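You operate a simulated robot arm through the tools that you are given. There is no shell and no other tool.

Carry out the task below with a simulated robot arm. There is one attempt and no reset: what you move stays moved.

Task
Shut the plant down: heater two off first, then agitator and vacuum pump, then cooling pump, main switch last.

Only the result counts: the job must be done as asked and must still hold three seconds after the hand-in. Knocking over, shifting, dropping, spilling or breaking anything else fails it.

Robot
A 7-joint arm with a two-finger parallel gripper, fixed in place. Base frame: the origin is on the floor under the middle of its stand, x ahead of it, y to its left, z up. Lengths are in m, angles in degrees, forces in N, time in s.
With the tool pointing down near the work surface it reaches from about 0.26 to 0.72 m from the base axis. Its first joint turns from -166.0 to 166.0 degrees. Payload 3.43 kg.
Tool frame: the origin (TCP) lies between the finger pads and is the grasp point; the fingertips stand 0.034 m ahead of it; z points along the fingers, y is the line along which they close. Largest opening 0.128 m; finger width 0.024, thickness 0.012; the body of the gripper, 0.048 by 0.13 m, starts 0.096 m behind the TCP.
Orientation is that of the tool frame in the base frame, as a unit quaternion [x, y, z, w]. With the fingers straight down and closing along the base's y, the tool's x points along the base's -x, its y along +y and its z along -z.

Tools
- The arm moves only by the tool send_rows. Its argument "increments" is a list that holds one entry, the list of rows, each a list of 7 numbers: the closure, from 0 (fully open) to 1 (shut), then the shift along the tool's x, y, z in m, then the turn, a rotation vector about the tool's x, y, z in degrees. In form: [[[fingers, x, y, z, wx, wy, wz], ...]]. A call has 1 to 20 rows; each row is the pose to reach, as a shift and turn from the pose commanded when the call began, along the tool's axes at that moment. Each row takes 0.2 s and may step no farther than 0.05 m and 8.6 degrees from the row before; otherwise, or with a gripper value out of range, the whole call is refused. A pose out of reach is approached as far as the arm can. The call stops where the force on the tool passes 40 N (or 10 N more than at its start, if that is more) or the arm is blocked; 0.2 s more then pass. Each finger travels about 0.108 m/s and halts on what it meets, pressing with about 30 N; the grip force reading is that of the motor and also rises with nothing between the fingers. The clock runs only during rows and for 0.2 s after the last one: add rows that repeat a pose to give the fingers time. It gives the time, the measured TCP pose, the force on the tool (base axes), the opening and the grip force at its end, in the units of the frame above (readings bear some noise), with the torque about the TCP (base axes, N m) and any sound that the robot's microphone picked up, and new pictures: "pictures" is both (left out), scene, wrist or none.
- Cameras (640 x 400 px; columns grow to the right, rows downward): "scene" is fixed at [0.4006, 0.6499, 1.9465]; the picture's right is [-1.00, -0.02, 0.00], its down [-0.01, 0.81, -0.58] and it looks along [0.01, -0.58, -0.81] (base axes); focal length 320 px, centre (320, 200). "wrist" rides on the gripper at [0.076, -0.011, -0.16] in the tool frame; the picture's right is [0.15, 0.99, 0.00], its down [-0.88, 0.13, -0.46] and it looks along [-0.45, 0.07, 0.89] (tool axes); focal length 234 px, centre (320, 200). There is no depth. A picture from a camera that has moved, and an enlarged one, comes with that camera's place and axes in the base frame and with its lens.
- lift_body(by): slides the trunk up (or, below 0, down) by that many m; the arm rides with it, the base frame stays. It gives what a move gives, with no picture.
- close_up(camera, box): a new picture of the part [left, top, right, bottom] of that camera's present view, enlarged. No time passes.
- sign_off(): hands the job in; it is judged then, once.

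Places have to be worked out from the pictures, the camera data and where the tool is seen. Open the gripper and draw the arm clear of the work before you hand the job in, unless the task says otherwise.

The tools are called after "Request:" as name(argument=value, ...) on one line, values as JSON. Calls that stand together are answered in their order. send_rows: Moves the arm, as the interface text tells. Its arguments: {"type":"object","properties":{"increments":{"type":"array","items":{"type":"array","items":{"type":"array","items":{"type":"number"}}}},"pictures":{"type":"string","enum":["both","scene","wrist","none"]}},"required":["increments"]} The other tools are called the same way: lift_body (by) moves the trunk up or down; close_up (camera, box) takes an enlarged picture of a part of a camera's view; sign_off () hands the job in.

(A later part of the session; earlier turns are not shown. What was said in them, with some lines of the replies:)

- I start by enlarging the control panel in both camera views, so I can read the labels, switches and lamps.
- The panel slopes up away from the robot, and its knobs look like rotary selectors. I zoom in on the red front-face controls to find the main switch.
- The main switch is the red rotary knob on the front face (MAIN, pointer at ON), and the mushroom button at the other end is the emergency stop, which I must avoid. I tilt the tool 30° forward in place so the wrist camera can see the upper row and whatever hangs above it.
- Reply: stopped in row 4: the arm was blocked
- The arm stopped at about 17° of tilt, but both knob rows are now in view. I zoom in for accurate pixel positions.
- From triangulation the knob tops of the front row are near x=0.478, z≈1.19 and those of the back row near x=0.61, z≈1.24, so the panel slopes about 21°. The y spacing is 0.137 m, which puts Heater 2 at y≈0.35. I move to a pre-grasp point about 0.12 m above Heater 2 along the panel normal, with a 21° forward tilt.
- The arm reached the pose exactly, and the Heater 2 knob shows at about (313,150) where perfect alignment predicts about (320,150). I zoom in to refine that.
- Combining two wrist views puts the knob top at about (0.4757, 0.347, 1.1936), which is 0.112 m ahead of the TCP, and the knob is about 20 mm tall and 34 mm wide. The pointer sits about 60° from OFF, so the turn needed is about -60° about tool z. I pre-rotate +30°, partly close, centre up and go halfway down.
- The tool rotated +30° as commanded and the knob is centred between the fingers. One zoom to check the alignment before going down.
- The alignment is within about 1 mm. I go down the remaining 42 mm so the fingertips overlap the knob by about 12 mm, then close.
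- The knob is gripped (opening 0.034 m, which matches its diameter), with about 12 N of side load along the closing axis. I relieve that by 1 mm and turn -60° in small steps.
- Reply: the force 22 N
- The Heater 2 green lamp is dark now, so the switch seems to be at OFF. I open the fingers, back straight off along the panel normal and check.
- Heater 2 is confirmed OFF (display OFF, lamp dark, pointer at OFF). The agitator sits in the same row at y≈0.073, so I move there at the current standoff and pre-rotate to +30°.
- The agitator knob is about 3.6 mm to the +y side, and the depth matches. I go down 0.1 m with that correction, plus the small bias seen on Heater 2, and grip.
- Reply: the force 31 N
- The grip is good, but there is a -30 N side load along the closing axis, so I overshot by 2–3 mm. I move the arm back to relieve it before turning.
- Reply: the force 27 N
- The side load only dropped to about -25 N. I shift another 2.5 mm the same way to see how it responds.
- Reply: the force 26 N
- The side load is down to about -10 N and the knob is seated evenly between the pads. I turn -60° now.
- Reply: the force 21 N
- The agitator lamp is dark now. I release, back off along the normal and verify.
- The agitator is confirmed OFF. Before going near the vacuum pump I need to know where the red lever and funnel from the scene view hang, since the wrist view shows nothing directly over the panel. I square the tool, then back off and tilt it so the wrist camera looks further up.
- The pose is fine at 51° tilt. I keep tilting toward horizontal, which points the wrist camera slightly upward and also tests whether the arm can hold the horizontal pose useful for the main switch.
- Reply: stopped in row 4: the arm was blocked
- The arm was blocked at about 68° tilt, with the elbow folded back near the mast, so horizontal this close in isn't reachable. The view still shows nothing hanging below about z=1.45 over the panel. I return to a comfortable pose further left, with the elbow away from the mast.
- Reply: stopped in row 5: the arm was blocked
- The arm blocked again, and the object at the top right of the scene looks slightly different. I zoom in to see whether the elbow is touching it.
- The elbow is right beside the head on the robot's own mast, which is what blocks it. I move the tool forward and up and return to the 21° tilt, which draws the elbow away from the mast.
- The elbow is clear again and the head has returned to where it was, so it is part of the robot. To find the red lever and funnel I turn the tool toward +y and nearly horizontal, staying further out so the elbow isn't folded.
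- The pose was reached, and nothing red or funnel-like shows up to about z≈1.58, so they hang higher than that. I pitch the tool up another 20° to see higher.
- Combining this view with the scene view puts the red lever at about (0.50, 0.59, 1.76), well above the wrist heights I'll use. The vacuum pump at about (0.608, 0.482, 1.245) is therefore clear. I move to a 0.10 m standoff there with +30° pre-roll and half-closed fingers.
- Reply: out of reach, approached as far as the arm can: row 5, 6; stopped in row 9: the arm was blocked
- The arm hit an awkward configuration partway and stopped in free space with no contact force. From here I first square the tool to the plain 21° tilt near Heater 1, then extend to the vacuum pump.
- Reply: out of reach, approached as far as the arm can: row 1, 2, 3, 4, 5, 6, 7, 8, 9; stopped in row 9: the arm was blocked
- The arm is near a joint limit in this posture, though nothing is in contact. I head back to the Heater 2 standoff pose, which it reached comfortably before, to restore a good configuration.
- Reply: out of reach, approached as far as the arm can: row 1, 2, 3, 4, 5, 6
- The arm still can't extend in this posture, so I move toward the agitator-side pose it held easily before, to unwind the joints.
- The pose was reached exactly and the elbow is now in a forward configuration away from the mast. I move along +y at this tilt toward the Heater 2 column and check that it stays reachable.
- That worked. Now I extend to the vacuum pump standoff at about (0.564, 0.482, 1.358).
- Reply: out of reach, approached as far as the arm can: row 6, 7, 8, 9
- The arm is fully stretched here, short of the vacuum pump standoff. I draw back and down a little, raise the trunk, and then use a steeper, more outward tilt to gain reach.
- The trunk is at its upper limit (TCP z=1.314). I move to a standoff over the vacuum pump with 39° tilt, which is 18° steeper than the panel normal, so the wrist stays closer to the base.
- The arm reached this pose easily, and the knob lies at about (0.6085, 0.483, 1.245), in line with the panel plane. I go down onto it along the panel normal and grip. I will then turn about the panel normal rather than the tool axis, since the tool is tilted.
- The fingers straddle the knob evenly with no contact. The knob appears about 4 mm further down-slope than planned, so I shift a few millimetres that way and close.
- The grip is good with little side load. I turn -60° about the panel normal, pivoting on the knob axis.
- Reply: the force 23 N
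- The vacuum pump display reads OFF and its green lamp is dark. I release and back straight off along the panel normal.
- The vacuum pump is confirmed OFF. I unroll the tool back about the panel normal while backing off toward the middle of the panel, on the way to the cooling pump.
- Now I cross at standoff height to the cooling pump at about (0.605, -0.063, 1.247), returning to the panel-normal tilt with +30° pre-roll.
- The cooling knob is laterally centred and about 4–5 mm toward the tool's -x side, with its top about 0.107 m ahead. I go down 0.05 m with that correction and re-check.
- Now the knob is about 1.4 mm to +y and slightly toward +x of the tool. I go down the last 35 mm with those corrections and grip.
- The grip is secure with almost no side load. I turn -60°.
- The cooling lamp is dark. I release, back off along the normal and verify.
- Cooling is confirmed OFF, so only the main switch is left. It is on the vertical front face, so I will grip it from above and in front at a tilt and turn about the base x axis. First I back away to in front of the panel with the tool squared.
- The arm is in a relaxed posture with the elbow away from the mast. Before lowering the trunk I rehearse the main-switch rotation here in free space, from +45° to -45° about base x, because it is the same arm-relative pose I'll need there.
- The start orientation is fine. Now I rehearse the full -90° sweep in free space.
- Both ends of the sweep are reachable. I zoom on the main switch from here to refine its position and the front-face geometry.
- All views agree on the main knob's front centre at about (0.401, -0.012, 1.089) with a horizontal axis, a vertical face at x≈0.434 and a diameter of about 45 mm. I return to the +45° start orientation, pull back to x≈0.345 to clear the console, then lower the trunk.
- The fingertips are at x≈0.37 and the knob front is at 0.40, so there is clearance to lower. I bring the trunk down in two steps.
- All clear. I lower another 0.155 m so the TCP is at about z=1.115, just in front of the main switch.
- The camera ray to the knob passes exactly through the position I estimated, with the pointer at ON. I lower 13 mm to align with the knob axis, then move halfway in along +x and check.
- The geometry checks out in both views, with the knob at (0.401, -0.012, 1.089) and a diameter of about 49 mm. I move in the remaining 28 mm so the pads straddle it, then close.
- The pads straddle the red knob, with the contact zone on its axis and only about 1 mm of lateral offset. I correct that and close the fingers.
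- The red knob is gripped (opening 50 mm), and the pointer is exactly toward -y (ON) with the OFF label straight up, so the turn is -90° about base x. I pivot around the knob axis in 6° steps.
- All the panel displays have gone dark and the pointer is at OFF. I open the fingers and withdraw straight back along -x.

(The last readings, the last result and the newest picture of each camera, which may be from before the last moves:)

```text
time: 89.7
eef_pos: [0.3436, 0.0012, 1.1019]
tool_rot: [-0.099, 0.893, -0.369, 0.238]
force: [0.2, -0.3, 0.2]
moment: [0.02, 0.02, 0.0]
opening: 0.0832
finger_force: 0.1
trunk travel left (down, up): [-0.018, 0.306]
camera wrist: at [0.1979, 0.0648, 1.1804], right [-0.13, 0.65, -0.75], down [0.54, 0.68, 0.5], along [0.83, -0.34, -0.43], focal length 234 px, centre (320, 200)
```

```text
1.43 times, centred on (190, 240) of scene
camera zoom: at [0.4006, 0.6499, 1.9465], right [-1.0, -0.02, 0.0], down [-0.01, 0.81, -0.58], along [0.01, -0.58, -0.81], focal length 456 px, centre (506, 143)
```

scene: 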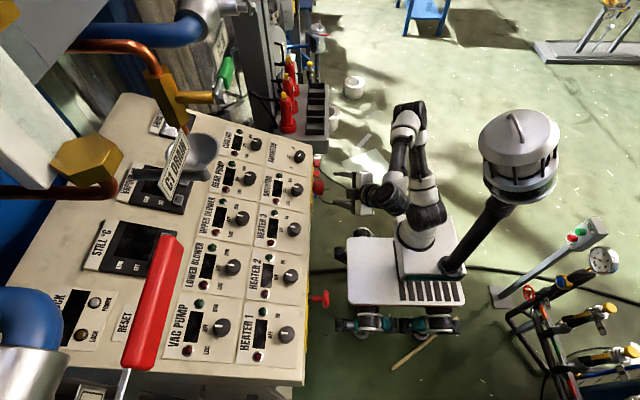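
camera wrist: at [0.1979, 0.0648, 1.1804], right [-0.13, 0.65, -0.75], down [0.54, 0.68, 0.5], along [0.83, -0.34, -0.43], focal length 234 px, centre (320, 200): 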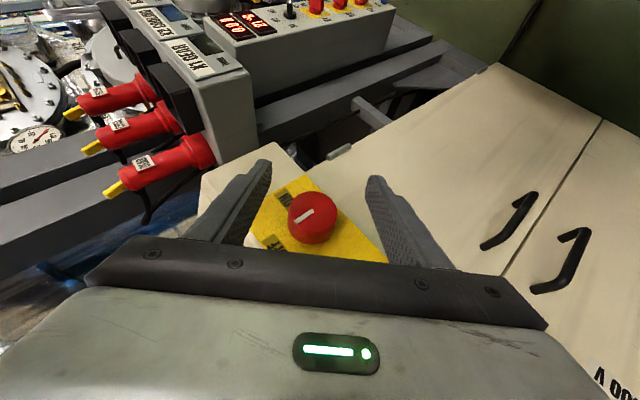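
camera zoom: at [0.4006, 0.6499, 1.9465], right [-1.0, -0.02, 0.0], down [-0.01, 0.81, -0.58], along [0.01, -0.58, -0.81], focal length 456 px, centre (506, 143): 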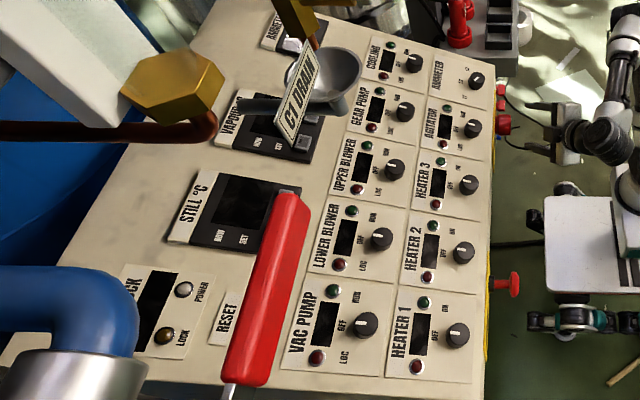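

The pointer is at OFF, all displays and lamps are dark, and every selector is at OFF. I open the gripper fully and raise the trunk to bring the arm clear of the console.

Request:
send_rows(increments=[[[0.1, 0.009, 0, -0.005, 0, 0, 0], [0, 0.013, 0, -0.0075, 0, 0, 0], [0, 0.013, 0, -0.0075, 0, 0, 0]]], pictures="none")

Request:
lift_body(by=0.25)

Request:
send_rows(increments=[[[0, 0, 0, 0, 0, 0, 0], [0, 0, 0, 0, 0, 0, 0]]])

Request:
close_up(camera="scene", box=[140, 110, 340, 380])

```text
time: 90.5
eef_pos: [0.3281, 0.0023, 1.1018]
tool_rot: [-0.1, 0.893, -0.369, 0.239]
force: [-0.5, 0.0, 1.3]
moment: [-0.05, -0.01, 0.01]
opening: 0.128
finger_force: 0.1
trunk travel left (down, up): [-0.018, 0.306]
```

```text
time: 93.1
eef_pos: [0.3285, 0.002, 1.3515]
tool_rot: [-0.1, 0.893, -0.369, 0.239]
force: [0.5, 0.2, 0.8]
moment: [-0.04, 0.0, 0.02]
opening: 0.1281
finger_force: 0.1
trunk travel left (down, up): [-0.268, 0.056]
```

```text
time: 93.7
eef_pos: [0.3282, 0.0025, 1.3519]
tool_rot: [-0.1, 0.893, -0.368, 0.238]
force: [0.2, 0.0, -0.1]
moment: [0.01, 0.08, 0.0]
opening: 0.1279
finger_force: 0.1
trunk travel left (down, up): [-0.268, 0.056]
camera wrist: at [0.1838, 0.0651, 1.43], right [-0.13, 0.65, -0.75], down [0.54, 0.68, 0.5], along [0.83, -0.34, -0.44], focal length 234 px, centre (320, 200)
```

scene: 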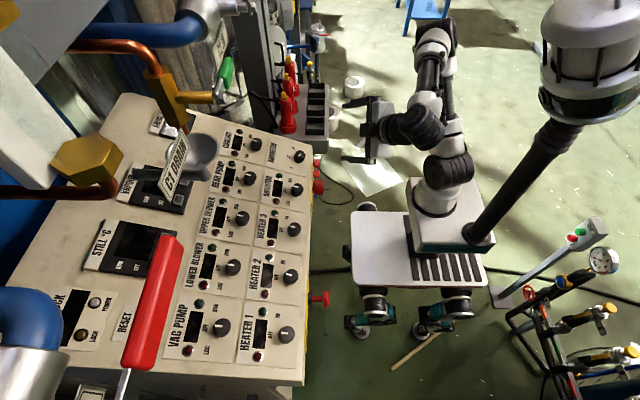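
wrist: 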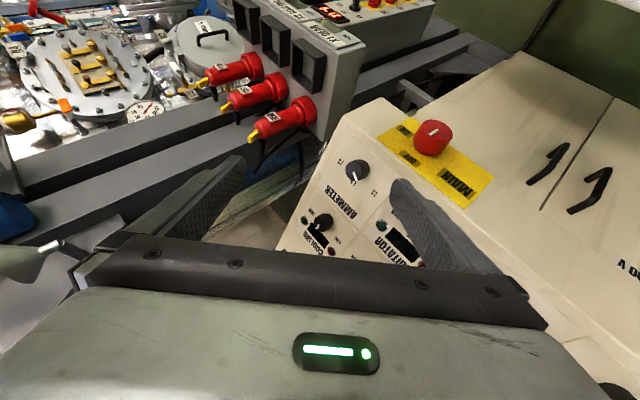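

```text
1.48 times, centred on (240, 245) of scene
camera zoom: at [0.4006, 0.6499, 1.9465], right [-1.0, -0.02, 0.0], down [-0.01, 0.81, -0.58], along [0.01, -0.58, -0.81], focal length 473 px, centre (438, 133)
```

zoom: 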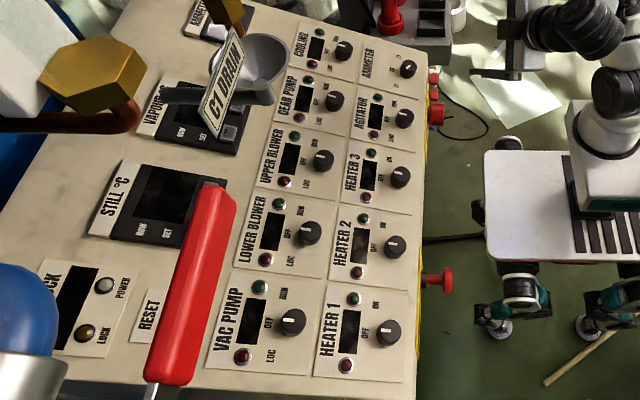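

The panel is dark, all selectors point to OFF, the main switch is OFF, the e-stop was not touched, and the gripper is open and clear of the console. I hand the job in.

Request:
sign_off()

```text
The job is handed in.
```

The plant is shut down and I've handed the job in; no verdict has come back yet.

I switched things off in the order you gave:
1. **Heater 2:** off; the display read OFF and the lamp was dark.
2. **Agitator, then vacuum pump:** both off; both displays read OFF and their run lamps were dark.
3. **Cooling pump:** off; the display read OFF and the lamp was dark.
4. **Main switch:** turned to OFF last. Every display and lamp on the panel then went dark.

I did not touch the emergency stop, and nothing on the console or around it looked disturbed in the last pictures. While I was finding a posture for the arm, its elbow came right up against the head on the robot's mast. The head appeared to shift and then return to its place.

The gripper is open and the arm is clear of the console.
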